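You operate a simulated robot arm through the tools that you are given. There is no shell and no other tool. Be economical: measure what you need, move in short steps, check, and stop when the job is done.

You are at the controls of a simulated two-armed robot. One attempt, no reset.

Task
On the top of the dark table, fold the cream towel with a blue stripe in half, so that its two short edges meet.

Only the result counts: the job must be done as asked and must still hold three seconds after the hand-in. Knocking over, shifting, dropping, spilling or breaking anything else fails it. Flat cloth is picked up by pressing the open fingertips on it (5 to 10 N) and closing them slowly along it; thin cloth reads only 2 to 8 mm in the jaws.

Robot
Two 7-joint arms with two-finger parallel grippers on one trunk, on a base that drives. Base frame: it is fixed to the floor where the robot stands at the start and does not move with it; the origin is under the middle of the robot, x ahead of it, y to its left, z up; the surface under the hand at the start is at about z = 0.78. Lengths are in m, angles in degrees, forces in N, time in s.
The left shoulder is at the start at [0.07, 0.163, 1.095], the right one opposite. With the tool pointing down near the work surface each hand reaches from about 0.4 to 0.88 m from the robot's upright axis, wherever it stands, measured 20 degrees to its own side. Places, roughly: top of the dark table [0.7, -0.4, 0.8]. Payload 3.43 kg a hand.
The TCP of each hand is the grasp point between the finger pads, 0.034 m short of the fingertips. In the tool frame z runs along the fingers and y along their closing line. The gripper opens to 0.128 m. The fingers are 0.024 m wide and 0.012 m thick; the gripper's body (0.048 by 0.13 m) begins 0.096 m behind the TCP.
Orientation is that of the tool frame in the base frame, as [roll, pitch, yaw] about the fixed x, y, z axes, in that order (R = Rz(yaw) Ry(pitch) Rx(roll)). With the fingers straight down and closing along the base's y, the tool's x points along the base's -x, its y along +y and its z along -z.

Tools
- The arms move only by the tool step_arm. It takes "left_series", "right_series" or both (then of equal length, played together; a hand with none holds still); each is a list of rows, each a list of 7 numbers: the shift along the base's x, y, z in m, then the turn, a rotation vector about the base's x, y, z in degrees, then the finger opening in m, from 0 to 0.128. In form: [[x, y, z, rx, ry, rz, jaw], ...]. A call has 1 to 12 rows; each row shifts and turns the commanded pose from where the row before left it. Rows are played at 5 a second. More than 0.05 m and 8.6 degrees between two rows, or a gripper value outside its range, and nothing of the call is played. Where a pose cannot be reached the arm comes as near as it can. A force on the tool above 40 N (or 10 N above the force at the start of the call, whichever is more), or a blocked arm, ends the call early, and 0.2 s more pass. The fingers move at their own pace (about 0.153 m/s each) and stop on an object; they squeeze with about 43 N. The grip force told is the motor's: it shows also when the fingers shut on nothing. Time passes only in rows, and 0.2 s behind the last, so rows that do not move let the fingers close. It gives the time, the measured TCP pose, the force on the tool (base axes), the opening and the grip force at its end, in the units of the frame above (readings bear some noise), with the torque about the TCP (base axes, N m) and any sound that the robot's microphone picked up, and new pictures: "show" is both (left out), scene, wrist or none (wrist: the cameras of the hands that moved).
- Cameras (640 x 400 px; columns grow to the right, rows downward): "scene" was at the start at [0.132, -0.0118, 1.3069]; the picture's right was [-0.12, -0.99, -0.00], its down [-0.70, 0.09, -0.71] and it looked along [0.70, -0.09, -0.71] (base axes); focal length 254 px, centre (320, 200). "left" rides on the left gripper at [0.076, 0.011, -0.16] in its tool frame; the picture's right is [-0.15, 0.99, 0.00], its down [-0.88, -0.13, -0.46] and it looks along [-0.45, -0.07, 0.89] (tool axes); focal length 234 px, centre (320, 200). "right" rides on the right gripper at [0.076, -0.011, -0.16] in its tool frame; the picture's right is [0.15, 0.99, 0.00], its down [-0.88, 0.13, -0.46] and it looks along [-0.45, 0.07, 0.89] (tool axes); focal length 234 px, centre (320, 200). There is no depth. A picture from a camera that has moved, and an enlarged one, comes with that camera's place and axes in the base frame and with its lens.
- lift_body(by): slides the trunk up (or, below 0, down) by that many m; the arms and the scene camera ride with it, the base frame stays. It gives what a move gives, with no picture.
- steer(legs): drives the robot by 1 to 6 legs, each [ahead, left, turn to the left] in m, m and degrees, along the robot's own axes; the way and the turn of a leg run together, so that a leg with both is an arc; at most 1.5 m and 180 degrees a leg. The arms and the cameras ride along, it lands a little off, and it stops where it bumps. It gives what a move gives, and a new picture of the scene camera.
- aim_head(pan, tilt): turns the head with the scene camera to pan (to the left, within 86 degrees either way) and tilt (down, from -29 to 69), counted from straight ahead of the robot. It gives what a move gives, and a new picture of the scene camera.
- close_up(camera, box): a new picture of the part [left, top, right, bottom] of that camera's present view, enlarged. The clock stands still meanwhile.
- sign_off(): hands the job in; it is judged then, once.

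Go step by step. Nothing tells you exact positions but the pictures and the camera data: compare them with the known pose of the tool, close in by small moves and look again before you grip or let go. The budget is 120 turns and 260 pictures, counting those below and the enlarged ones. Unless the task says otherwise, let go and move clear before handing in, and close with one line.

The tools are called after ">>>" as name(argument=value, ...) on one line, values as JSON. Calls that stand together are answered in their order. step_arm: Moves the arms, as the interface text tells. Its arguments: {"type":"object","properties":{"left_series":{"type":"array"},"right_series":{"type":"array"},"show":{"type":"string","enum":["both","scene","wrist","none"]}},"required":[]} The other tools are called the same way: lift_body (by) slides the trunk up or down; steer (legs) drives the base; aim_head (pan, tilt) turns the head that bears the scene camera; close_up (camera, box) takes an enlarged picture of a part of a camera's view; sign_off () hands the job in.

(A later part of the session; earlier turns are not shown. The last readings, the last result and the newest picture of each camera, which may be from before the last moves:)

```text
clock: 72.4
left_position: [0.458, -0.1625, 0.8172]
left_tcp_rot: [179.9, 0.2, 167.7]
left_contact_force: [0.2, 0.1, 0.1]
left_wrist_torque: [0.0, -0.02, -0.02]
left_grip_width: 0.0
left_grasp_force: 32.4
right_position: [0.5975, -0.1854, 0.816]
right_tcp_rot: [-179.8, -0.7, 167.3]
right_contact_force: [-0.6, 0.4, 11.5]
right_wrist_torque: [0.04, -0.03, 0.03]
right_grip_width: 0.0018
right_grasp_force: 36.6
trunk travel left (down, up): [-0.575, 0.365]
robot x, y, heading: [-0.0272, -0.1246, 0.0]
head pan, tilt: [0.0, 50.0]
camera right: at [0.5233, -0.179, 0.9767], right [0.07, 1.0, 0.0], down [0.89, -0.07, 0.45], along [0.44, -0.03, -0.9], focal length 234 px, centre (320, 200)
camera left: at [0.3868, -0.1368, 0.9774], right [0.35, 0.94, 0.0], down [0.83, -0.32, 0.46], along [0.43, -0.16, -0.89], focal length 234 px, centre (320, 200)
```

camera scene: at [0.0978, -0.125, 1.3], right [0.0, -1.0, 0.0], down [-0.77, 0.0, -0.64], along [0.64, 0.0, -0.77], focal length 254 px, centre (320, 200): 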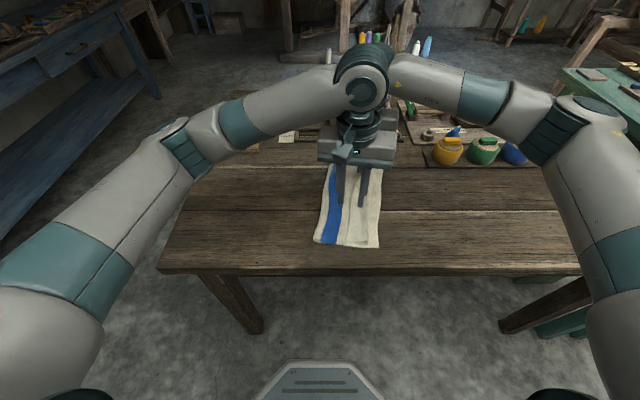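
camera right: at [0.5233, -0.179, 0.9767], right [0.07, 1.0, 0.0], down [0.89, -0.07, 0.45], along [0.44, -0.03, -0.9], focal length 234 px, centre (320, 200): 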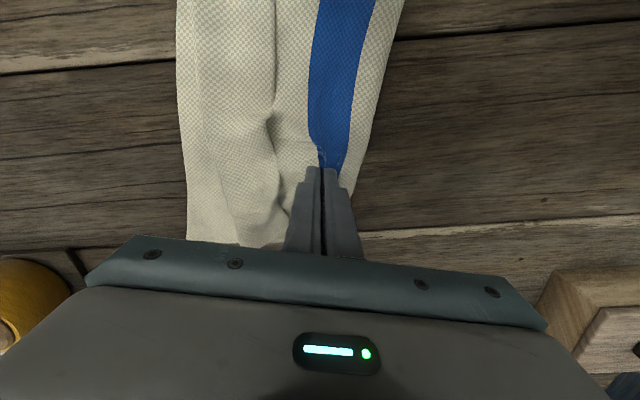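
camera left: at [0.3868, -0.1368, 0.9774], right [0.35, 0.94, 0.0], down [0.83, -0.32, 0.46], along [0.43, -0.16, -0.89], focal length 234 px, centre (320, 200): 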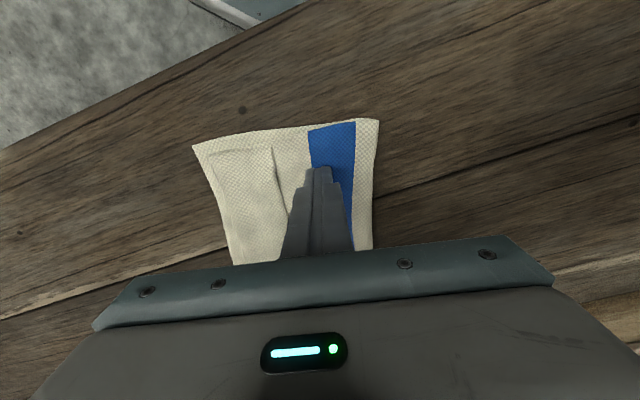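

Right holds a single-layer ridge; left slipped. Retry left with more pressure.

>>> step_arm(left_series=[[0, 0, 0.01, 0, 0, 0, 0], [0, 0, 0, 0, 0, 0, 0.02], [0, 0, 0, 0, 0, 0, 0.04], [0, 0, -0.006, 0, 0, 0, 0.04], [0, 0, -0.004, 0, 0, 0, 0.04], [0, 0, -0.0006, 0, 0, 0, 0.04], [0, 0, 0, 0, 0, 0, 0.04]], show="wrist")

```text
clock: 74.0
left_position: [0.4576, -0.1632, 0.8155]
left_tcp_rot: [180.0, 0.2, 167.6]
left_contact_force: [-4.3, 1.1, 20.2]
left_wrist_torque: [0.18, 0.09, -0.01]
left_grip_width: 0.0395
left_grasp_force: 0.1
right_position: [0.5968, -0.1841, 0.8162]
right_tcp_rot: [-180.0, -0.8, 167.2]
right_contact_force: [0.6, 0.5, 5.6]
right_wrist_torque: [0.04, -0.03, -0.04]
right_grip_width: 0.0015
right_grasp_force: 36.6
trunk travel left (down, up): [-0.575, 0.365]
robot x, y, heading: [-0.0307, -0.1268, -0.1]
head pan, tilt: [0.0, 50.0]
camera left: at [0.3857, -0.1369, 0.9765], right [0.35, 0.94, 0.0], down [0.83, -0.31, 0.46], along [0.43, -0.16, -0.89], focal length 234 px, centre (320, 200)
```

left: 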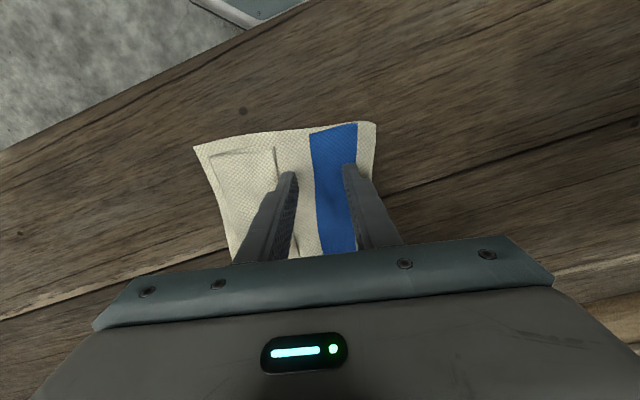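

The -y finger sits on the strip edge; I shift +4 mm, open a bit less and press about 10 N.

>>> step_arm(left_series=[[0.001, 0.005, 0.006, 0, 0, 0, 0.034], [0, 0, 0, 0, 0, 0, 0.034], [0, 0, -0.005, 0, 0, 0, 0.034], [0, 0, -0.001, 0, 0, 0, 0.034], [0, 0, 0, 0, 0, 0, 0.034]], show="none")

```text
clock: 75.2
left_position: [0.4588, -0.1583, 0.8149]
left_tcp_rot: [-180.0, 0.2, 167.8]
left_contact_force: [-0.5, -2.4, 8.6]
left_wrist_torque: [-0.04, 0.12, 0.02]
left_grip_width: 0.034
left_grasp_force: 0.0
right_position: [0.5975, -0.1843, 0.8169]
right_tcp_rot: [-180.0, -0.7, 167.3]
right_contact_force: [-1.4, 0.9, 8.8]
right_wrist_torque: [0.02, -0.04, -0.02]
right_grip_width: 0.0016
right_grasp_force: 35.8
trunk travel left (down, up): [-0.575, 0.365]
robot x, y, heading: [-0.0319, -0.1216, -0.1]
head pan, tilt: [0.0, 50.0]
```

>>> step_arm(left_series=[[0, 0, -0.0003, 0, 0, 0, 0.031], [0, 0, 0, 0, 0, 0, 0.028], [0, 0, 0, 0, 0, 0, 0.025], [0, 0, 0, 0, 0, 0, 0.022], [0, 0, 0, 0, 0, 0, 0.018], [0, 0, 0, 0, 0, 0, 0.014], [0, 0, 0, 0, 0, 0, 0.01], [0, 0, -0.0003, 0, 0, 0, 0.006], [0, 0, 0, 0, 0, 0, 0.003], [0, 0, 0, 0, 0, 0, 0], [0, 0, 0, 0, 0, 0, 0]], show="wrist")

```text
clock: 77.3
left_position: [0.4604, -0.1592, 0.8161]
left_tcp_rot: [-179.8, 0.3, 167.6]
left_contact_force: [-1.5, 2.6, 14.7]
left_wrist_torque: [0.06, 0.13, -0.02]
left_grip_width: 0.0015
left_grasp_force: 36.7
right_position: [0.5964, -0.184, 0.8154]
right_tcp_rot: [-179.9, -0.7, 167.3]
right_contact_force: [-3.4, 0.3, 6.0]
right_wrist_torque: [0.03, 0.08, 0.01]
right_grip_width: 0.0014
right_grasp_force: 36.3
trunk travel left (down, up): [-0.575, 0.365]
robot x, y, heading: [-0.0303, -0.1267, -0.0]
head pan, tilt: [0.0, 50.0]
stopped in row 10 (left hand): the force on the tool passed its limit at 40 N (the readings are from after the stop); the commanded pose is now the measured one
camera left: at [0.3883, -0.1323, 0.9764], right [0.35, 0.94, 0.0], down [0.83, -0.31, 0.46], along [0.43, -0.16, -0.89], focal length 234 px, centre (320, 200)
```

left: 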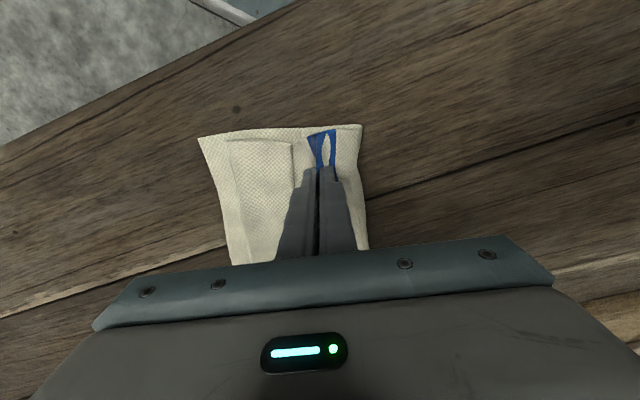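

Both hold a ridge on the stripe. I lift both together.

>>> step_arm(left_series=[[0, 0, 0.01, 0, 0, 0, 0], [0, 0, 0.015, 0, 0, 0, 0], [0, 0, 0.02, 0, 0, 0, 0], [0, 0, 0.02, 0, 0, 0, 0]], right_series=[[0, 0, 0.01, 0, 0, 0, 0], [0, 0, 0.015, 0, 0, 0, 0], [0, 0, 0.02, 0, 0, 0, 0], [0, 0, 0.02, 0, 0, 0, 0]], show="wrist")

>>> close_up(camera="scene", box=[260, 130, 430, 260])

```text
clock: 78.3
left_position: [0.4596, -0.161, 0.8814]
left_tcp_rot: [180.0, 0.1, 167.7]
left_contact_force: [0.6, 0.0, 0.2]
left_wrist_torque: [-0.05, -0.04, -0.02]
left_grip_width: 0.0014
left_grasp_force: 36.1
right_position: [0.5984, -0.1829, 0.8811]
right_tcp_rot: [-179.9, -0.8, 167.3]
right_contact_force: [-0.3, -0.2, -0.4]
right_wrist_torque: [0.04, 0.03, -0.03]
right_grip_width: 0.0014
right_grasp_force: 36.3
trunk travel left (down, up): [-0.575, 0.365]
robot x, y, heading: [-0.0277, -0.1205, -0.2]
head pan, tilt: [0.0, 50.0]
camera right: at [0.5236, -0.1791, 1.0416], right [0.07, 1.0, 0.0], down [0.89, -0.07, 0.44], along [0.44, -0.03, -0.9], focal length 234 px, centre (320, 200)
camera left: at [0.3878, -0.1337, 1.0422], right [0.35, 0.94, 0.0], down [0.83, -0.32, 0.46], along [0.43, -0.16, -0.89], focal length 234 px, centre (320, 200)
```

right: 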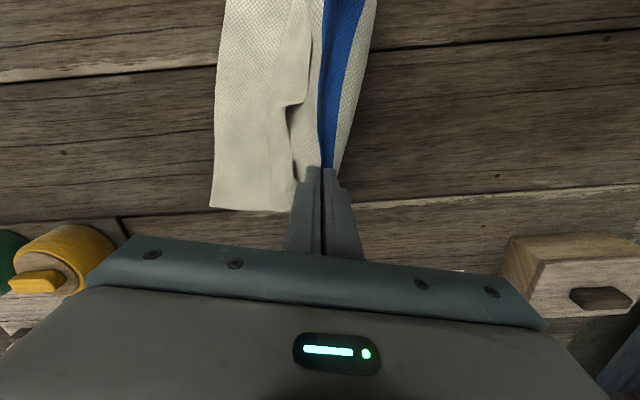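
left: 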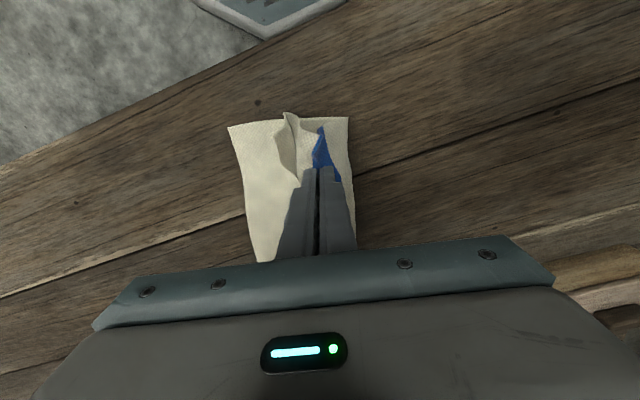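

```text
3.08 times, centred on (345, 195) of scene
camera zoom: at [0.0971, -0.1251, 1.3002], right [0.0, -1.0, 0.0], down [-0.77, 0.0, -0.64], along [0.64, 0.0, -0.77], focal length 782 px, centre (243, 215)
```

zoom: 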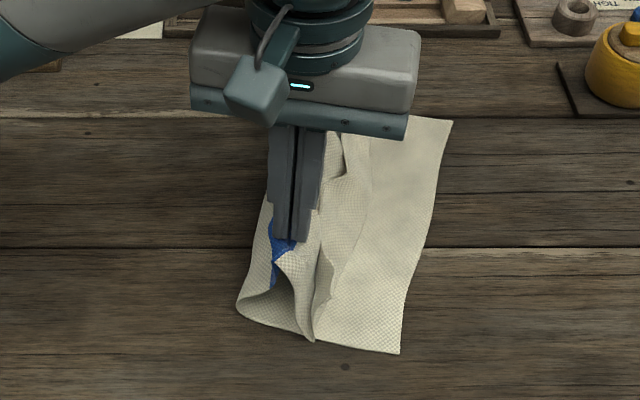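

The tail is turning down as hoped. I lift further so that it hangs fully straight.

>>> step_arm(left_series=[[0, 0, 0.02, 0, 0, 0, 0], [0, 0, 0.02, 0, 0, 0, 0], [0, 0, 0.02, 0, 0, 0, 0], [0, 0, 0.015, 0, 0, 0, 0], [0, 0, 0, 0, 0, 0, 0], [0, 0, 0, 0, 0, 0, 0]], right_series=[[0, 0, 0.02, 0, 0, 0, 0], [0, 0, 0.02, 0, 0, 0, 0], [0, 0, 0.02, 0, 0, 0, 0], [0, 0, 0.015, 0, 0, 0, 0], [0, 0, 0, 0, 0, 0, 0], [0, 0, 0, 0, 0, 0, 0]], show="wrist")

>>> close_up(camera="scene", box=[260, 130, 430, 260])

```text
clock: 79.8
left_position: [0.4623, -0.1582, 0.9545]
left_tcp_rot: [-179.9, 0.2, 167.6]
left_contact_force: [-0.4, 0.0, -0.9]
left_wrist_torque: [0.0, -0.04, 0.01]
left_grip_width: 0.0016
left_grasp_force: 36.3
right_position: [0.5978, -0.1839, 0.9552]
right_tcp_rot: [-179.8, -0.8, 167.3]
right_contact_force: [-0.8, 0.4, 0.2]
right_wrist_torque: [0.01, 0.01, 0.0]
right_grip_width: 0.0017
right_grasp_force: 36.1
trunk travel left (down, up): [-0.575, 0.365]
robot x, y, heading: [-0.0279, -0.122, -0.2]
head pan, tilt: [0.0, 50.0]
camera right: at [0.5238, -0.1785, 1.1168], right [0.07, 1.0, 0.0], down [0.89, -0.07, 0.44], along [0.44, -0.03, -0.9], focal length 234 px, centre (320, 200)
camera left: at [0.3894, -0.1325, 1.1149], right [0.35, 0.94, 0.0], down [0.83, -0.31, 0.46], along [0.43, -0.16, -0.89], focal length 234 px, centre (320, 200)
```

right: 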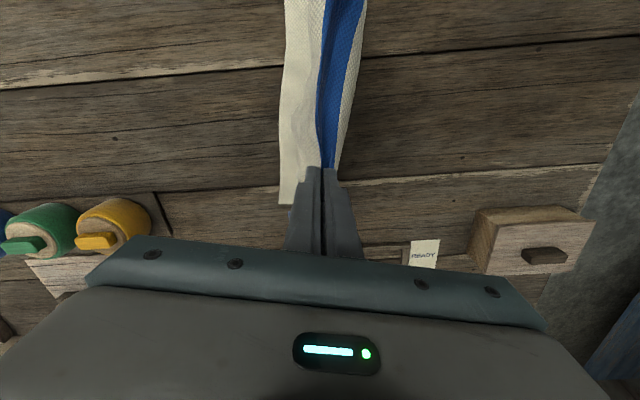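
left: 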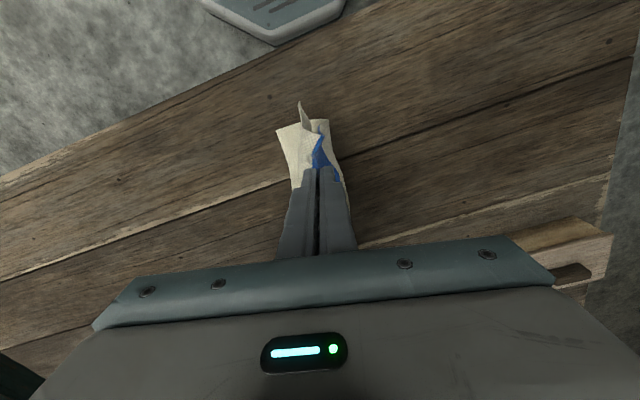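

```text
3.08 times, centred on (345, 195) of scene
camera zoom: at [0.0978, -0.125, 1.3002], right [0.0, -1.0, 0.0], down [-0.77, 0.0, -0.64], along [0.64, 0.0, -0.77], focal length 782 px, centre (243, 215)
```

zoom: 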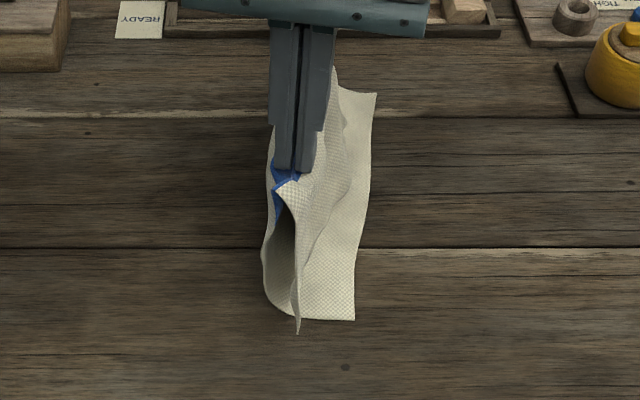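

The tail hangs on the -y side now, but its tip is about 4 cm short of the right edge (which slid to about (0.428,-0.213)). I move the hands -y by 4.5 cm first.

>>> step_arm(left_series=[[-0.0035, -0.015, 0.005, 0, 0, 0, 0], [-0.0035, -0.015, 0, 0, 0, 0, 0], [-0.0035, -0.015, 0, 0, 0, 0, 0], [0, 0, 0, 0, 0, 0, 0]], right_series=[[-0.0035, -0.015, 0.005, 0, 0, 0, 0], [-0.0035, -0.015, 0, 0, 0, 0, 0], [-0.0035, -0.015, 0, 0, 0, 0, 0], [0, 0, 0, 0, 0, 0, 0]], show="wrist")

>>> close_up(camera="scene", box=[260, 130, 430, 260])

```text
clock: 80.8
left_position: [0.4504, -0.204, 0.9585]
left_tcp_rot: [-180.0, 0.1, 167.8]
left_contact_force: [1.2, -0.4, -0.2]
left_wrist_torque: [-0.06, -0.02, -0.02]
left_grip_width: 0.0016
left_grasp_force: 36.4
right_position: [0.5889, -0.2271, 0.9598]
right_tcp_rot: [-179.8, -0.9, 167.3]
right_contact_force: [-0.7, 0.7, 0.2]
right_wrist_torque: [-0.01, 0.0, -0.02]
right_grip_width: 0.0015
right_grasp_force: 36.1
trunk travel left (down, up): [-0.575, 0.365]
robot x, y, heading: [-0.0337, -0.1251, -0.1]
head pan, tilt: [0.0, 50.0]
camera right: at [0.5145, -0.2222, 1.1213], right [0.07, 1.0, 0.0], down [0.89, -0.07, 0.44], along [0.44, -0.03, -0.9], focal length 234 px, centre (320, 200)
camera left: at [0.3786, -0.1774, 1.1186], right [0.35, 0.94, 0.0], down [0.83, -0.31, 0.46], along [0.43, -0.16, -0.89], focal length 234 px, centre (320, 200)
```

right: 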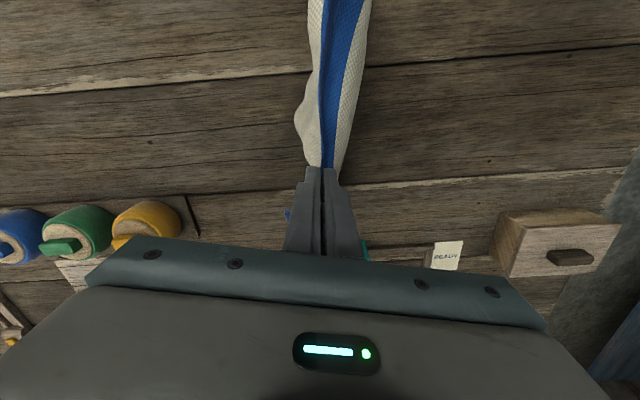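
left: 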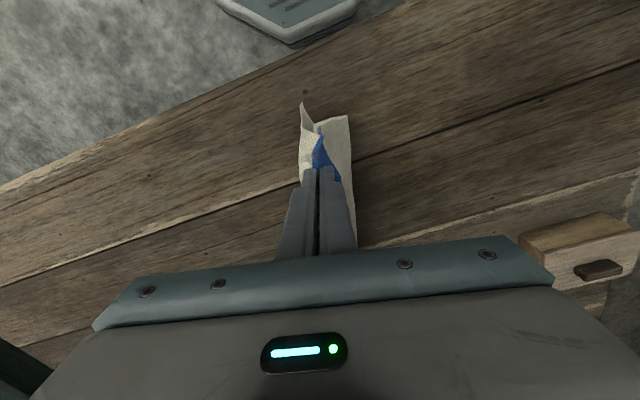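

```text
3.08 times, centred on (345, 195) of scene
camera zoom: at [0.0981, -0.1242, 1.3001], right [0.0, -1.0, 0.0], down [-0.77, 0.0, -0.64], along [0.64, 0.0, -0.77], focal length 782 px, centre (243, 215)
```

zoom: 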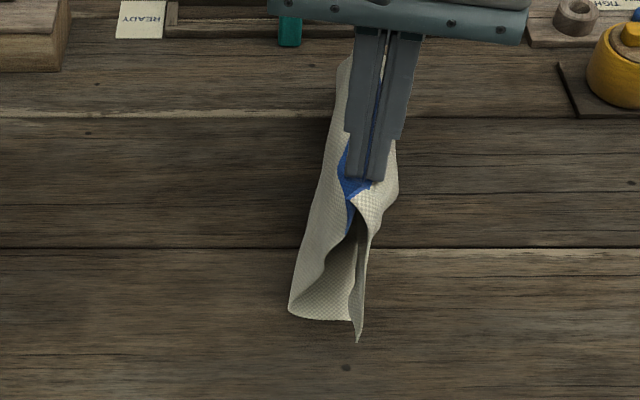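

Now the tail edge and the right edge lie one over the other, with the cloth held almost at its middle. I lay it down by lowering diagonally toward +y.

>>> step_arm(left_series=[[0.003, 0.014, -0.018, 0, 0, 0, 0], [0.004, 0.018, -0.018, 0, 0, 0, 0], [0.0044, 0.0205, -0.018, 0, 0, 0, 0], [0.0044, 0.0205, -0.018, 0, 0, 0, 0], [0, 0, 0, 0, 0, 0, 0]], right_series=[[0.003, 0.014, -0.018, 0, 0, 0, 0], [0.004, 0.018, -0.018, 0, 0, 0, 0], [0.0044, 0.0205, -0.018, 0, 0, 0, 0], [0.0044, 0.0205, -0.018, 0, 0, 0, 0], [0, 0, 0, 0, 0, 0, 0]], show="wrist")

>>> close_up(camera="scene", box=[260, 130, 430, 260])

```text
clock: 82.0
left_position: [0.4682, -0.132, 0.8888]
left_tcp_rot: [179.8, 0.0, 167.7]
left_contact_force: [-0.2, -1.0, 1.6]
left_wrist_torque: [0.03, -0.02, 0.01]
left_grip_width: 0.0015
left_grasp_force: 36.6
right_position: [0.6047, -0.1548, 0.8868]
right_tcp_rot: [-179.9, -0.8, 167.3]
right_contact_force: [-1.0, 0.0, -0.2]
right_wrist_torque: [0.07, -0.03, -0.05]
right_grip_width: 0.0018
right_grasp_force: 36.1
trunk travel left (down, up): [-0.575, 0.365]
robot x, y, heading: [-0.029, -0.1228, 0.1]
head pan, tilt: [0.0, 50.0]
camera right: at [0.53, -0.1496, 1.048], right [0.08, 1.0, 0.0], down [0.89, -0.07, 0.44], along [0.44, -0.03, -0.9], focal length 234 px, centre (320, 200)
camera left: at [0.3965, -0.1062, 1.0492], right [0.35, 0.94, 0.0], down [0.83, -0.32, 0.46], along [0.43, -0.16, -0.89], focal length 234 px, centre (320, 200)
```

right: 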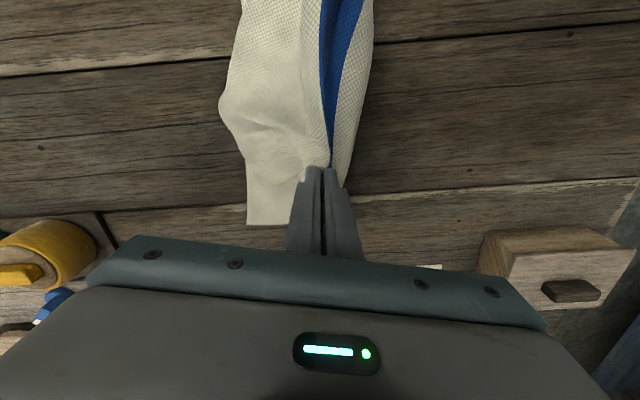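
left: 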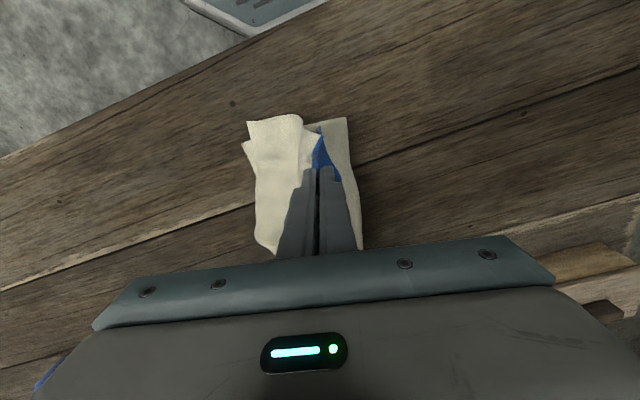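

```text
3.08 times, centred on (345, 195) of scene
camera zoom: at [0.0975, -0.1263, 1.3002], right [0.0, -1.0, 0.0], down [-0.77, 0.0, -0.64], along [0.64, 0.0, -0.77], focal length 782 px, centre (243, 215)
```

zoom: 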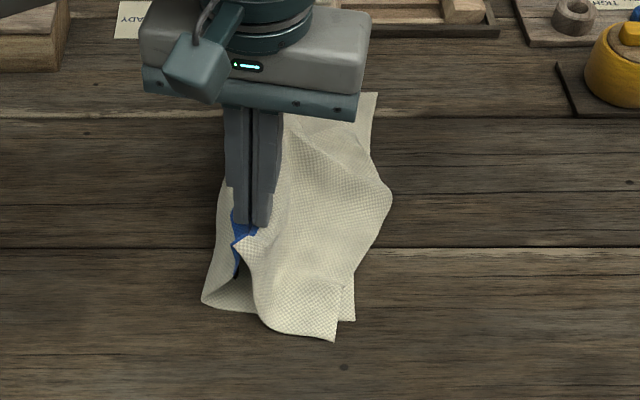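

Laying down well. I continue down and +y, which also pulls the upper layer straight.

>>> step_arm(left_series=[[0.0044, 0.0205, -0.015, 0, 0, 0, 0], [0.0044, 0.0205, -0.017, 0, 0, 0, 0], [0.0044, 0.0205, -0.015, 0, 0, 0, 0], [0.003, 0.014, -0.01, 0, 0, 0, 0], [0, 0, 0, 0, 0, 0, 0]], right_series=[[0.0044, 0.0205, -0.015, 0, 0, 0, 0], [0.0044, 0.0205, -0.017, 0, 0, 0, 0], [0.0044, 0.0205, -0.015, 0, 0, 0, 0], [0.003, 0.014, -0.01, 0, 0, 0, 0], [0, 0, 0, 0, 0, 0, 0]], show="wrist")

>>> close_up(camera="scene", box=[260, 130, 430, 260])

```text
clock: 83.2
left_position: [0.4827, -0.0558, 0.8318]
left_tcp_rot: [-180.0, 0.1, 167.7]
left_contact_force: [0.2, 0.3, -0.4]
left_wrist_torque: [-0.01, -0.03, 0.01]
left_grip_width: 0.0015
left_grasp_force: 36.2
right_position: [0.6204, -0.0815, 0.8308]
right_tcp_rot: [-179.8, -0.8, 167.3]
right_contact_force: [0.1, -1.3, 0.2]
right_wrist_torque: [-0.01, 0.0, -0.01]
right_grip_width: 0.0016
right_grasp_force: 36.2
trunk travel left (down, up): [-0.575, 0.365]
robot x, y, heading: [-0.0314, -0.1221, -0.4]
head pan, tilt: [0.0, 50.0]
camera right: at [0.5454, -0.0765, 0.9907], right [0.07, 1.0, 0.0], down [0.89, -0.07, 0.44], along [0.44, -0.03, -0.9], focal length 234 px, centre (320, 200)
camera left: at [0.4121, -0.0293, 0.9924], right [0.35, 0.94, 0.0], down [0.83, -0.32, 0.46], along [0.43, -0.16, -0.89], focal length 234 px, centre (320, 200)
```

right: 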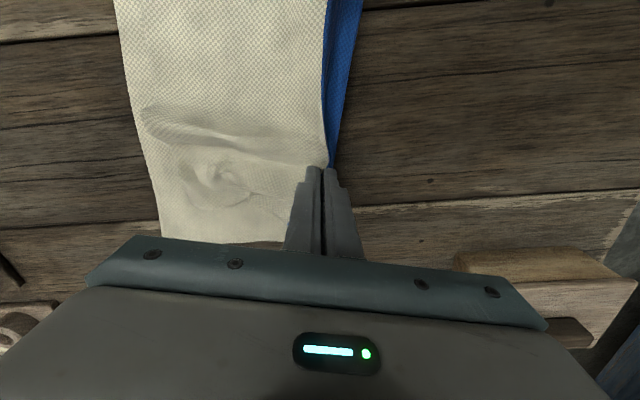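
left: 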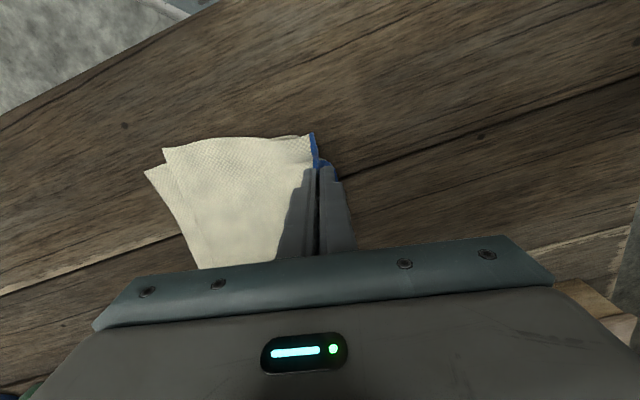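

```text
3.08 times, centred on (345, 195) of scene
camera zoom: at [0.0979, -0.1255, 1.3002], right [0.0, -1.0, 0.0], down [-0.77, 0.0, -0.64], along [0.64, 0.0, -0.77], focal length 782 px, centre (243, 215)
```

zoom: 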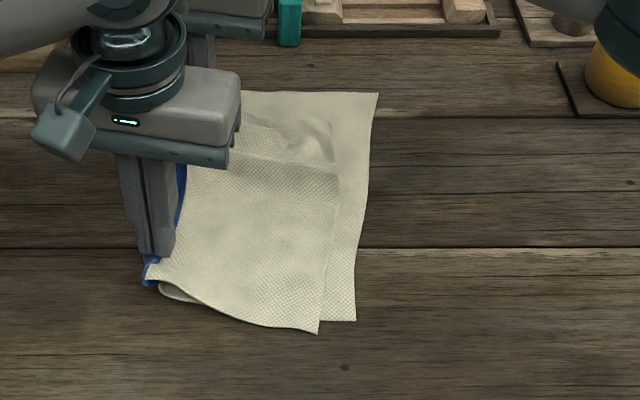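

Nearly there, but the far corner of the upper layer seems tucked. I look closer.

>>> close_up(camera="right", box=[100, 40, 380, 250])

>>> close_up(camera="scene", box=[310, 150, 400, 200])

```text
1.90 times, centred on (240, 145) of right
camera zoom: at [0.5454, -0.0765, 0.9907], right [0.07, 1.0, 0.0], down [0.89, -0.07, 0.44], along [0.44, -0.03, -0.9], focal length 446 px, centre (472, 305)
```

zoom: 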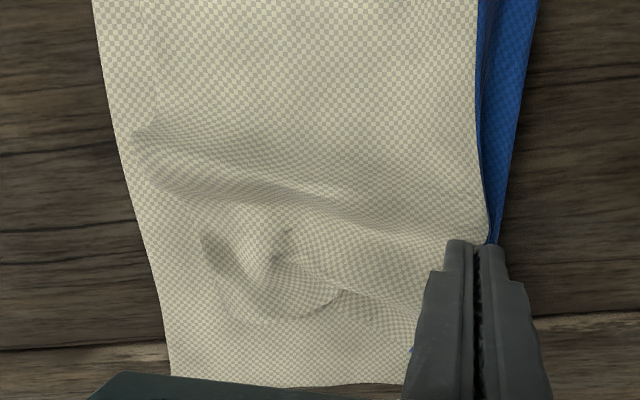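

```text
7.11 times, centred on (355, 175) of scene
camera zoom: at [0.0979, -0.1255, 1.3002], right [0.0, -1.0, 0.0], down [-0.77, 0.0, -0.64], along [0.64, 0.0, -0.77], focal length 1808 px, centre (71, 378)
```

zoom: 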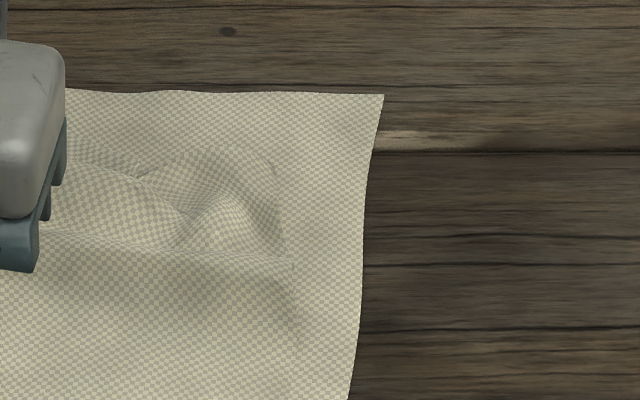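

The far end of the upper layer is crumpled under. I lift again along the reverse path, a little higher than before so that the tail hangs freely.

>>> step_arm(left_series=[[-0.0015, -0.007, 0.022, 0, 0, 0, 0], [-0.002, -0.009, 0.022, 0, 0, 0, 0], [-0.0037, -0.0175, 0.02, 0, 0, 0, 0], [-0.0037, -0.0175, 0.02, 0, 0, 0, 0], [-0.0037, -0.0175, 0.02, 0, 0, 0, 0], [-0.0037, -0.0175, 0.02, 0, 0, 0, 0], [-0.0037, -0.0175, 0.02, 0, 0, 0, 0], [-0.0015, -0.007, 0.015, 0, 0, 0, 0], [0, 0, 0, 0, 0, 0, 0], [0, 0, 0, 0, 0, 0, 0]], right_series=[[-0.0015, -0.007, 0.022, 0, 0, 0, 0], [-0.002, -0.009, 0.022, 0, 0, 0, 0], [-0.0037, -0.0175, 0.02, 0, 0, 0, 0], [-0.0037, -0.0175, 0.02, 0, 0, 0, 0], [-0.0037, -0.0175, 0.02, 0, 0, 0, 0], [-0.0037, -0.0175, 0.02, 0, 0, 0, 0], [-0.0037, -0.0175, 0.02, 0, 0, 0, 0], [-0.0015, -0.007, 0.015, 0, 0, 0, 0], [0, 0, 0, 0, 0, 0, 0], [0, 0, 0, 0, 0, 0, 0]], show="wrist")

>>> close_up(camera="scene", box=[260, 130, 430, 260])

```text
clock: 85.3
left_position: [0.4585, -0.1657, 0.9894]
left_tcp_rot: [-180.0, 0.1, 167.6]
left_contact_force: [-0.5, -0.1, 0.0]
left_wrist_torque: [0.0, 0.0, 0.01]
left_grip_width: 0.0014
left_grasp_force: 36.7
right_position: [0.5944, -0.1912, 0.9909]
right_tcp_rot: [-179.9, -0.8, 167.4]
right_contact_force: [1.0, -0.1, 0.1]
right_wrist_torque: [-0.01, 0.02, -0.03]
right_grip_width: 0.0012
right_grasp_force: 36.4
trunk travel left (down, up): [-0.575, 0.365]
robot x, y, heading: [-0.0292, -0.121, 0.1]
head pan, tilt: [0.0, 50.0]
camera right: at [0.5209, -0.1861, 1.1516], right [0.07, 1.0, 0.0], down [0.89, -0.07, 0.44], along [0.44, -0.03, -0.9], focal length 234 px, centre (320, 200)
camera left: at [0.3875, -0.1402, 1.1508], right [0.35, 0.94, 0.0], down [0.83, -0.31, 0.46], along [0.43, -0.16, -0.89], focal length 234 px, centre (320, 200)
```

right: 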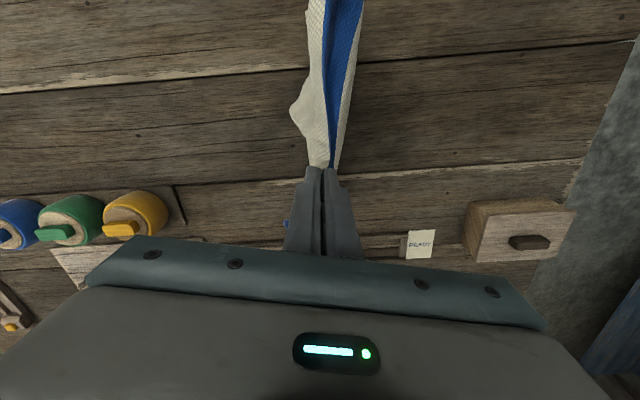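
left: 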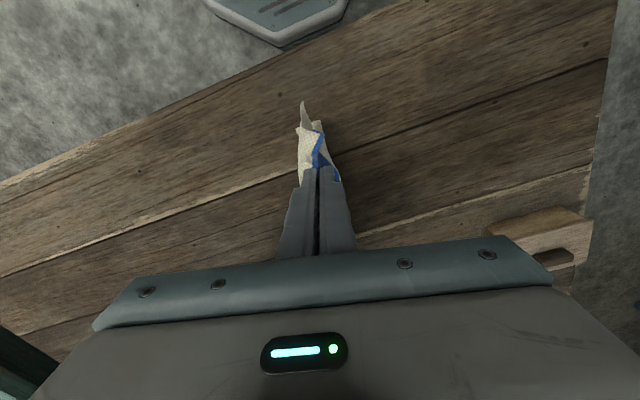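

```text
3.08 times, centred on (345, 195) of scene
camera zoom: at [0.0979, -0.1252, 1.3002], right [0.0, -1.0, 0.0], down [-0.77, 0.0, -0.64], along [0.64, 0.0, -0.77], focal length 782 px, centre (243, 215)
```

zoom: 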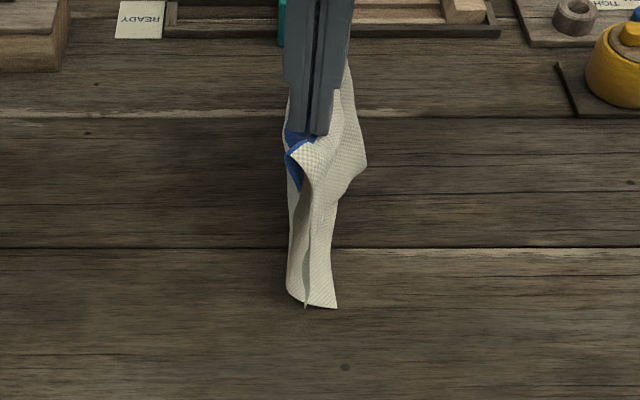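

A pocket remains in the tail at the far side. I raise until everything hangs free, and shake gently.

>>> step_arm(left_series=[[0, 0, 0.03, 0, 0, 0, 0], [0, 0, 0.03, 0, 0, 0, 0], [0, -0.03, 0, 0, 0, 0, 0], [0, 0.03, 0.01, 0, 0, 0, 0], [0, -0.03, 0, 0, 0, 0, 0], [0, 0.03, 0, 0, 0, 0, 0], [0, 0, 0, 0, 0, 0, 0], [0, 0, 0, 0, 0, 0, 0]], right_series=[[0, 0, 0.03, 0, 0, 0, 0], [0, 0, 0.03, 0, 0, 0, 0], [0, -0.03, 0, 0, 0, 0, 0], [0, 0.03, 0.01, 0, 0, 0, 0], [0, -0.03, 0, 0, 0, 0, 0], [0, 0.03, 0, 0, 0, 0, 0], [0, 0, 0, 0, 0, 0, 0], [0, 0, 0, 0, 0, 0, 0]], show="wrist")

>>> close_up(camera="scene", box=[260, 100, 430, 250])

```text
clock: 87.2
left_position: [0.4576, -0.1661, 1.0585]
left_tcp_rot: [-180.0, 0.1, 167.7]
left_contact_force: [0.1, 1.2, -0.5]
left_wrist_torque: [-0.01, 0.02, -0.03]
left_grip_width: 0.0017
left_grasp_force: 36.4
right_position: [0.5945, -0.1909, 1.0591]
right_tcp_rot: [-179.9, -0.8, 167.2]
right_contact_force: [-0.4, -0.9, -0.6]
right_wrist_torque: [0.02, 0.01, -0.03]
right_grip_width: 0.0016
right_grasp_force: 36.3
trunk travel left (down, up): [-0.575, 0.365]
robot x, y, heading: [-0.0321, -0.1243, -0.3]
head pan, tilt: [0.0, 50.0]
camera right: at [0.5199, -0.1861, 1.2204], right [0.08, 1.0, 0.0], down [0.89, -0.07, 0.44], along [0.44, -0.03, -0.9], focal length 234 px, centre (320, 200)
camera left: at [0.3864, -0.1395, 1.2187], right [0.35, 0.94, 0.0], down [0.83, -0.32, 0.46], along [0.43, -0.16, -0.89], focal length 234 px, centre (320, 200)
```

right: 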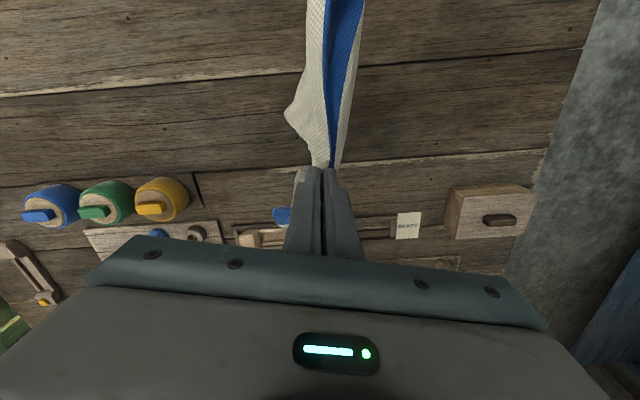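
left: 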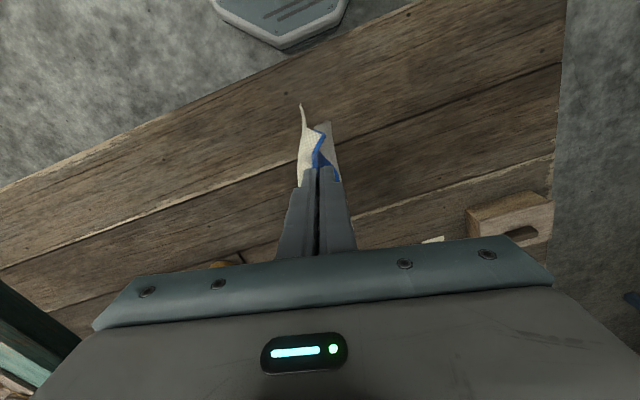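

```text
2.67 times, centred on (345, 175) of scene
camera zoom: at [0.0983, -0.1257, 1.3001], right [0.0, -1.0, 0.0], down [-0.77, 0.0, -0.64], along [0.64, 0.0, -0.77], focal length 678 px, centre (253, 267)
```

zoom: 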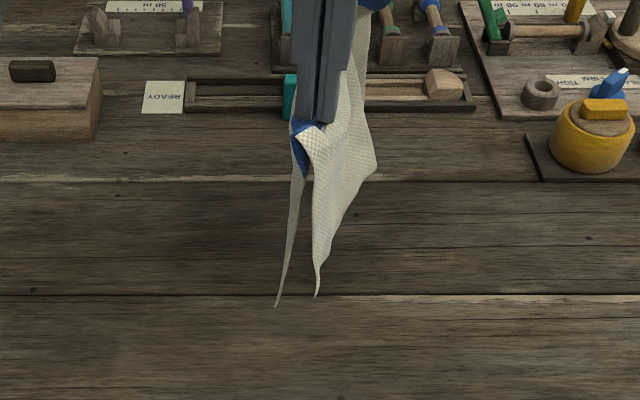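

The near half hangs perfectly; only the far corner's flap is stuck folded up on the tail. I lay it all down again as before, then will free the far flap with the right hand.

>>> step_arm(left_series=[[0.002, 0.01, -0.018, 0, 0, 0, 0], [0.002, 0.01, -0.018, 0, 0, 0, 0], [0.002, 0.01, -0.018, 0, 0, 0, 0], [0.002, 0.01, -0.018, 0, 0, 0, 0], [-0.003, -0.014, -0.008, 0, 0, 0, 0], [-0.003, -0.014, -0.008, 0, 0, 0, 0], [-0.003, -0.014, -0.008, 0, 0, 0, 0], [0, 0, 0, 0, 0, 0, 0]], right_series=[[0.002, 0.01, -0.018, 0, 0, 0, 0], [0.002, 0.01, -0.018, 0, 0, 0, 0], [0.002, 0.01, -0.018, 0, 0, 0, 0], [0.002, 0.01, -0.018, 0, 0, 0, 0], [-0.003, -0.014, -0.008, 0, 0, 0, 0], [-0.003, -0.014, -0.008, 0, 0, 0, 0], [-0.003, -0.014, -0.008, 0, 0, 0, 0], [0, 0, 0, 0, 0, 0, 0]], show="none")

>>> close_up(camera="scene", box=[260, 130, 430, 260])

```text
clock: 89.0
left_position: [0.4585, -0.1676, 0.9633]
left_tcp_rot: [-180.0, 0.1, 167.7]
left_contact_force: [0.8, 0.0, -1.1]
left_wrist_torque: [-0.01, -0.05, -0.02]
left_grip_width: 0.0016
left_grasp_force: 36.4
right_position: [0.5965, -0.1929, 0.9626]
right_tcp_rot: [-179.8, -0.8, 167.2]
right_contact_force: [0.2, 1.6, 0.7]
right_wrist_torque: [-0.01, 0.0, -0.03]
right_grip_width: 0.0018
right_grasp_force: 36.7
trunk travel left (down, up): [-0.575, 0.365]
robot x, y, heading: [-0.0343, -0.1221, -0.2]
head pan, tilt: [0.0, 50.0]
```

```text
3.08 times, centred on (345, 195) of scene
camera zoom: at [0.098, -0.1241, 1.3002], right [0.0, -1.0, 0.0], down [-0.77, 0.0, -0.64], along [0.64, 0.0, -0.77], focal length 782 px, centre (243, 215)
```

zoom: 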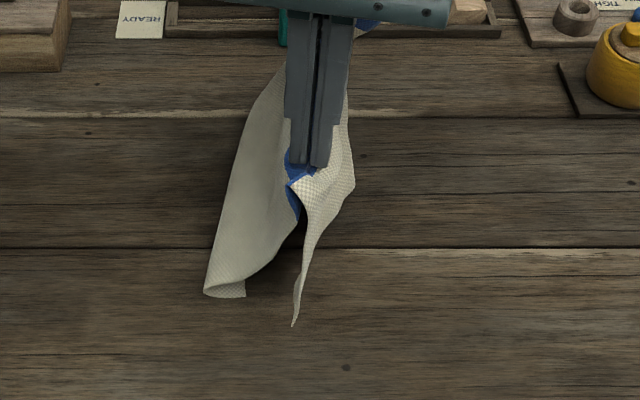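

The lower edge landed about 4 cm to +y of the tail tip. I shift the hands +y by 4 cm so that the tip comes over that edge, then continue diagonally.

>>> step_arm(left_series=[[0.003, 0.014, 0, 0, 0, 0, 0], [0.003, 0.014, 0, 0, 0, 0, 0], [0.002, 0.012, 0, 0, 0, 0, 0], [0, 0, -0.005, 0, 0, 0, 0], [0, 0, 0, 0, 0, 0, 0]], right_series=[[0.003, 0.014, 0, 0, 0, 0, 0], [0.003, 0.014, 0, 0, 0, 0, 0], [0.002, 0.012, 0, 0, 0, 0, 0], [0, 0, -0.005, 0, 0, 0, 0], [0, 0, 0, 0, 0, 0, 0]], show="none")

>>> close_up(camera="scene", box=[240, 130, 410, 260])

```text
clock: 90.2
left_position: [0.4658, -0.1272, 0.9575]
left_tcp_rot: [179.9, 0.2, 167.7]
left_contact_force: [-0.7, -0.8, 0.6]
left_wrist_torque: [0.01, 0.0, 0.0]
left_grip_width: 0.0017
left_grasp_force: 36.5
right_position: [0.6027, -0.1524, 0.9589]
right_tcp_rot: [-179.9, -0.8, 167.3]
right_contact_force: [-0.4, -0.2, 0.6]
right_wrist_torque: [-0.01, 0.02, -0.03]
right_grip_width: 0.0014
right_grasp_force: 36.0
trunk travel left (down, up): [-0.575, 0.365]
robot x, y, heading: [-0.0347, -0.123, -0.2]
head pan, tilt: [0.0, 50.0]
```

```text
3.08 times, centred on (325, 195) of scene
camera zoom: at [0.0979, -0.1247, 1.3002], right [0.0, -1.0, 0.0], down [-0.77, 0.0, -0.64], along [0.64, 0.0, -0.77], focal length 782 px, centre (305, 215)
```

zoom: 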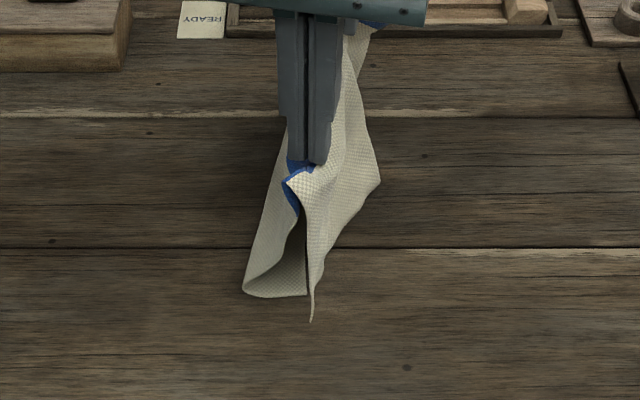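

Aligned now. Diagonal lay-down.

>>> step_arm(left_series=[[0.0025, 0.012, -0.0155, 0, 0, 0, 0], [0.003, 0.015, -0.0155, 0, 0, 0, 0], [0.0036, 0.0175, -0.0155, 0, 0, 0, 0], [0.0036, 0.0175, -0.0155, 0, 0, 0, 0], [0.004, 0.019, -0.0155, 0, 0, 0, 0], [0.004, 0.019, -0.0155, 0, 0, 0, 0], [0.004, 0.019, -0.0155, 0, 0, 0, 0], [0.004, 0.019, -0.014, 0, 0, 0, 0], [0, 0, 0, 0, 0, 0, 0]], right_series=[[0.0025, 0.012, -0.0155, 0, 0, 0, 0], [0.003, 0.015, -0.0155, 0, 0, 0, 0], [0.0036, 0.0175, -0.0155, 0, 0, 0, 0], [0.0036, 0.0175, -0.0155, 0, 0, 0, 0], [0.004, 0.019, -0.0155, 0, 0, 0, 0], [0.004, 0.019, -0.0155, 0, 0, 0, 0], [0.004, 0.019, -0.0155, 0, 0, 0, 0], [0.004, 0.019, -0.014, 0, 0, 0, 0], [0, 0, 0, 0, 0, 0, 0]], show="wrist")

>>> close_up(camera="scene", box=[240, 130, 410, 260])

```text
clock: 92.2
left_position: [0.4928, 0.0108, 0.8352]
left_tcp_rot: [179.9, 0.2, 167.7]
left_contact_force: [0.4, -0.8, 0.9]
left_wrist_torque: [0.03, -0.03, -0.03]
left_grip_width: 0.0017
left_grasp_force: 36.3
right_position: [0.6319, -0.0155, 0.839]
right_tcp_rot: [-179.9, -0.8, 167.2]
right_contact_force: [-1.4, 0.1, -1.4]
right_wrist_torque: [0.03, 0.05, -0.05]
right_grip_width: 0.0017
right_grasp_force: 36.1
trunk travel left (down, up): [-0.575, 0.365]
robot x, y, heading: [-0.0286, -0.1231, -0.2]
head pan, tilt: [0.0, 50.0]
camera right: at [0.5577, -0.0105, 0.9995], right [0.08, 1.0, 0.0], down [0.89, -0.07, 0.44], along [0.44, -0.03, -0.9], focal length 234 px, centre (320, 200)
camera left: at [0.42, 0.0372, 0.9963], right [0.35, 0.94, 0.0], down [0.83, -0.32, 0.46], along [0.43, -0.16, -0.89], focal length 234 px, centre (320, 200)
```

right: 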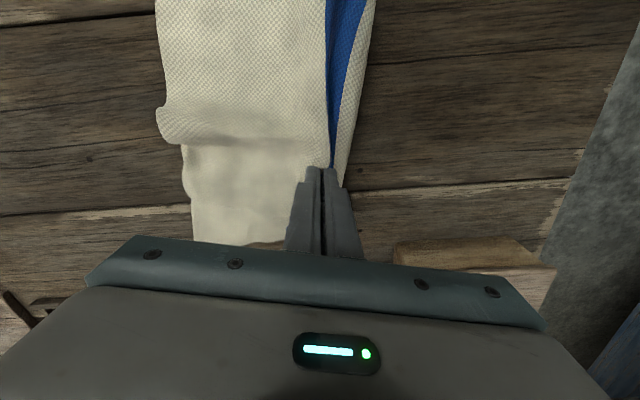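
left: 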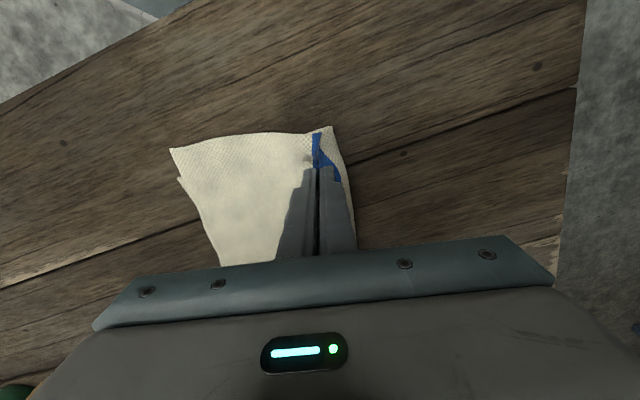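

```text
3.08 times, centred on (325, 195) of scene
camera zoom: at [0.0979, -0.1262, 1.3002], right [0.0, -1.0, 0.0], down [-0.77, 0.0, -0.64], along [0.64, 0.0, -0.77], focal length 782 px, centre (305, 215)
```

zoom: 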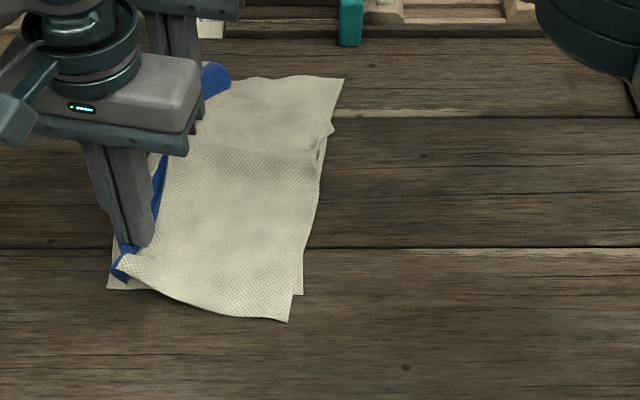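

The near half now lies aligned within 1 cm; the far 5–6 cm of the upper layer is tucked under. I set it down with a 1 cm shift to -y, release, and back off to look.

>>> step_arm(left_series=[[-0.001, -0.006, -0.007, 0, 0, 0, 0], [-0.001, -0.006, -0.007, 0, 0, 0, 0], [0, 0, -0.003, 0, 0, 0, 0], [0, 0, 0, 0, 0, 0, 0.01], [0, 0, 0, 0, 0, 0, 0.02], [0, 0, 0.02, 0, 0, 0, 0.02], [0, 0, 0.04, 0, 0, 0, 0.02], [0, 0.03, 0.04, 0, 0, 0, 0.02], [0, 0.04, 0.03, 0, 0, 0, 0.02]], right_series=[[-0.001, -0.006, -0.007, 0, 0, 0, 0], [-0.001, -0.006, -0.007, 0, 0, 0, 0], [0, 0, -0.006, 0, 0, 0, 0], [0, 0, 0, 0, 0, 0, 0.01], [0, 0, 0, 0, 0, 0, 0.02], [0, 0, 0.02, 0, 0, 0, 0.02], [0, 0, 0.04, 0, 0, 0, 0.02], [0, 0.02, 0.04, 0, 0, 0, 0.02], [0, 0.02, 0.03, 0, 0, 0, 0.02]], show="wrist")

>>> close_up(camera="scene", box=[240, 130, 410, 260])

```text
clock: 94.2
left_position: [0.4883, 0.0694, 0.9502]
left_tcp_rot: [-179.9, 0.2, 167.7]
left_contact_force: [-0.5, 0.1, 0.1]
left_wrist_torque: [0.01, 0.0, -0.01]
left_grip_width: 0.0202
left_grasp_force: 0.1
right_position: [0.631, 0.0119, 0.9506]
right_tcp_rot: [-179.8, -0.7, 167.2]
right_contact_force: [-0.5, 0.7, 0.5]
right_wrist_torque: [-0.02, -0.03, -0.01]
right_grip_width: 0.0198
right_grasp_force: 0.1
trunk travel left (down, up): [-0.575, 0.365]
robot x, y, heading: [-0.0303, -0.1232, -0.4]
head pan, tilt: [0.0, 50.0]
camera right: at [0.5564, 0.0182, 1.1119], right [0.07, 1.0, 0.0], down [0.89, -0.07, 0.44], along [0.44, -0.03, -0.9], focal length 234 px, centre (320, 200)
camera left: at [0.4166, 0.0963, 1.1106], right [0.35, 0.94, 0.0], down [0.83, -0.31, 0.46], along [0.43, -0.16, -0.89], focal length 234 px, centre (320, 200)
```

right: 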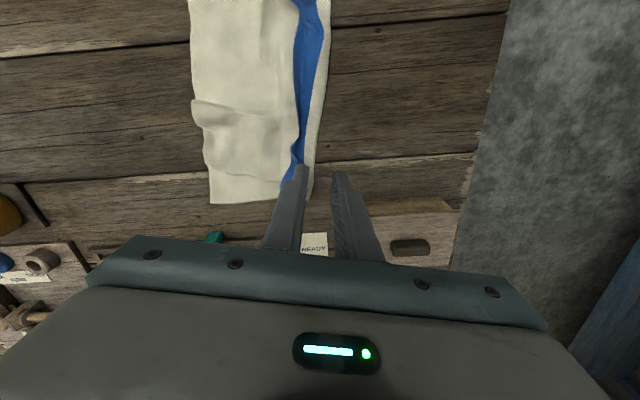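
left: 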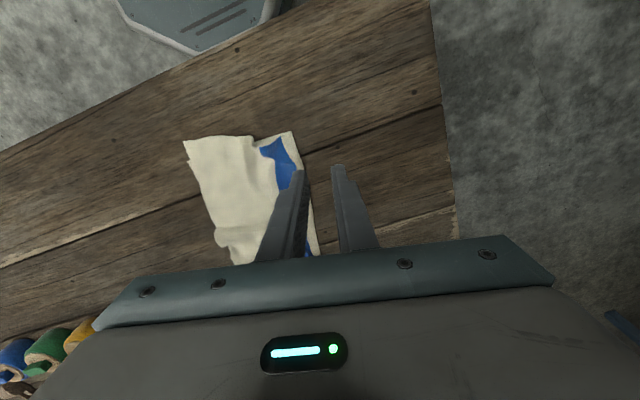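

```text
3.08 times, centred on (325, 195) of scene
camera zoom: at [0.0964, -0.1234, 1.3002], right [0.0, -1.0, 0.0], down [-0.77, 0.0, -0.64], along [0.64, 0.0, -0.77], focal length 782 px, centre (305, 215)
```

zoom: 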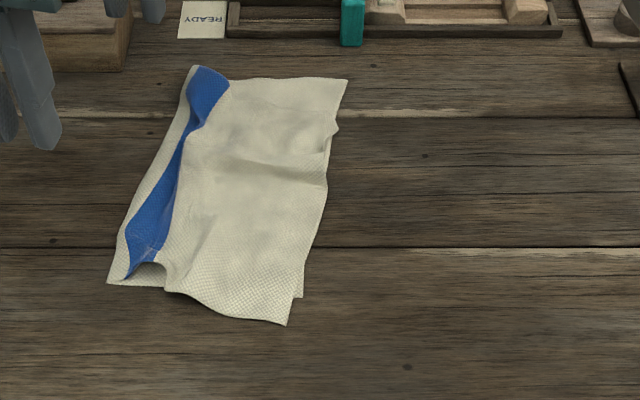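

Very close now. I zoom into the far corner.

>>> close_up(camera="scene", box=[280, 140, 345, 190])

>>> close_up(camera="right", box=[170, 50, 340, 220])

```text
8.00 times, centred on (312, 165) of scene
camera zoom: at [0.0964, -0.1234, 1.3002], right [0.0, -1.0, 0.0], down [-0.77, 0.0, -0.64], along [0.64, 0.0, -0.77], focal length 2034 px, centre (380, 480)
```

zoom: 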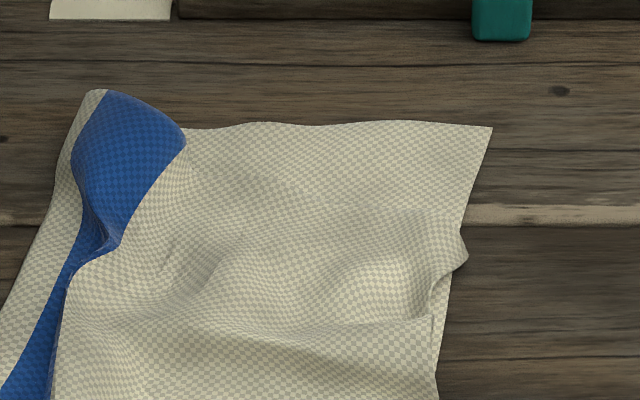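

```text
2.35 times, centred on (255, 135) of right
camera zoom: at [0.5564, 0.0182, 1.1119], right [0.07, 1.0, 0.0], down [0.89, -0.07, 0.44], along [0.44, -0.03, -0.9], focal length 551 px, centre (473, 353)
```

zoom: 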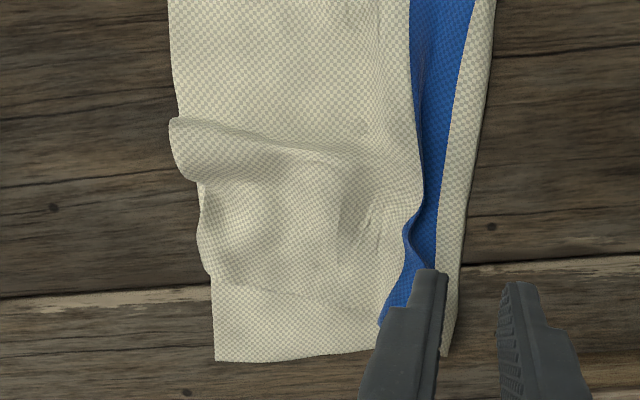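

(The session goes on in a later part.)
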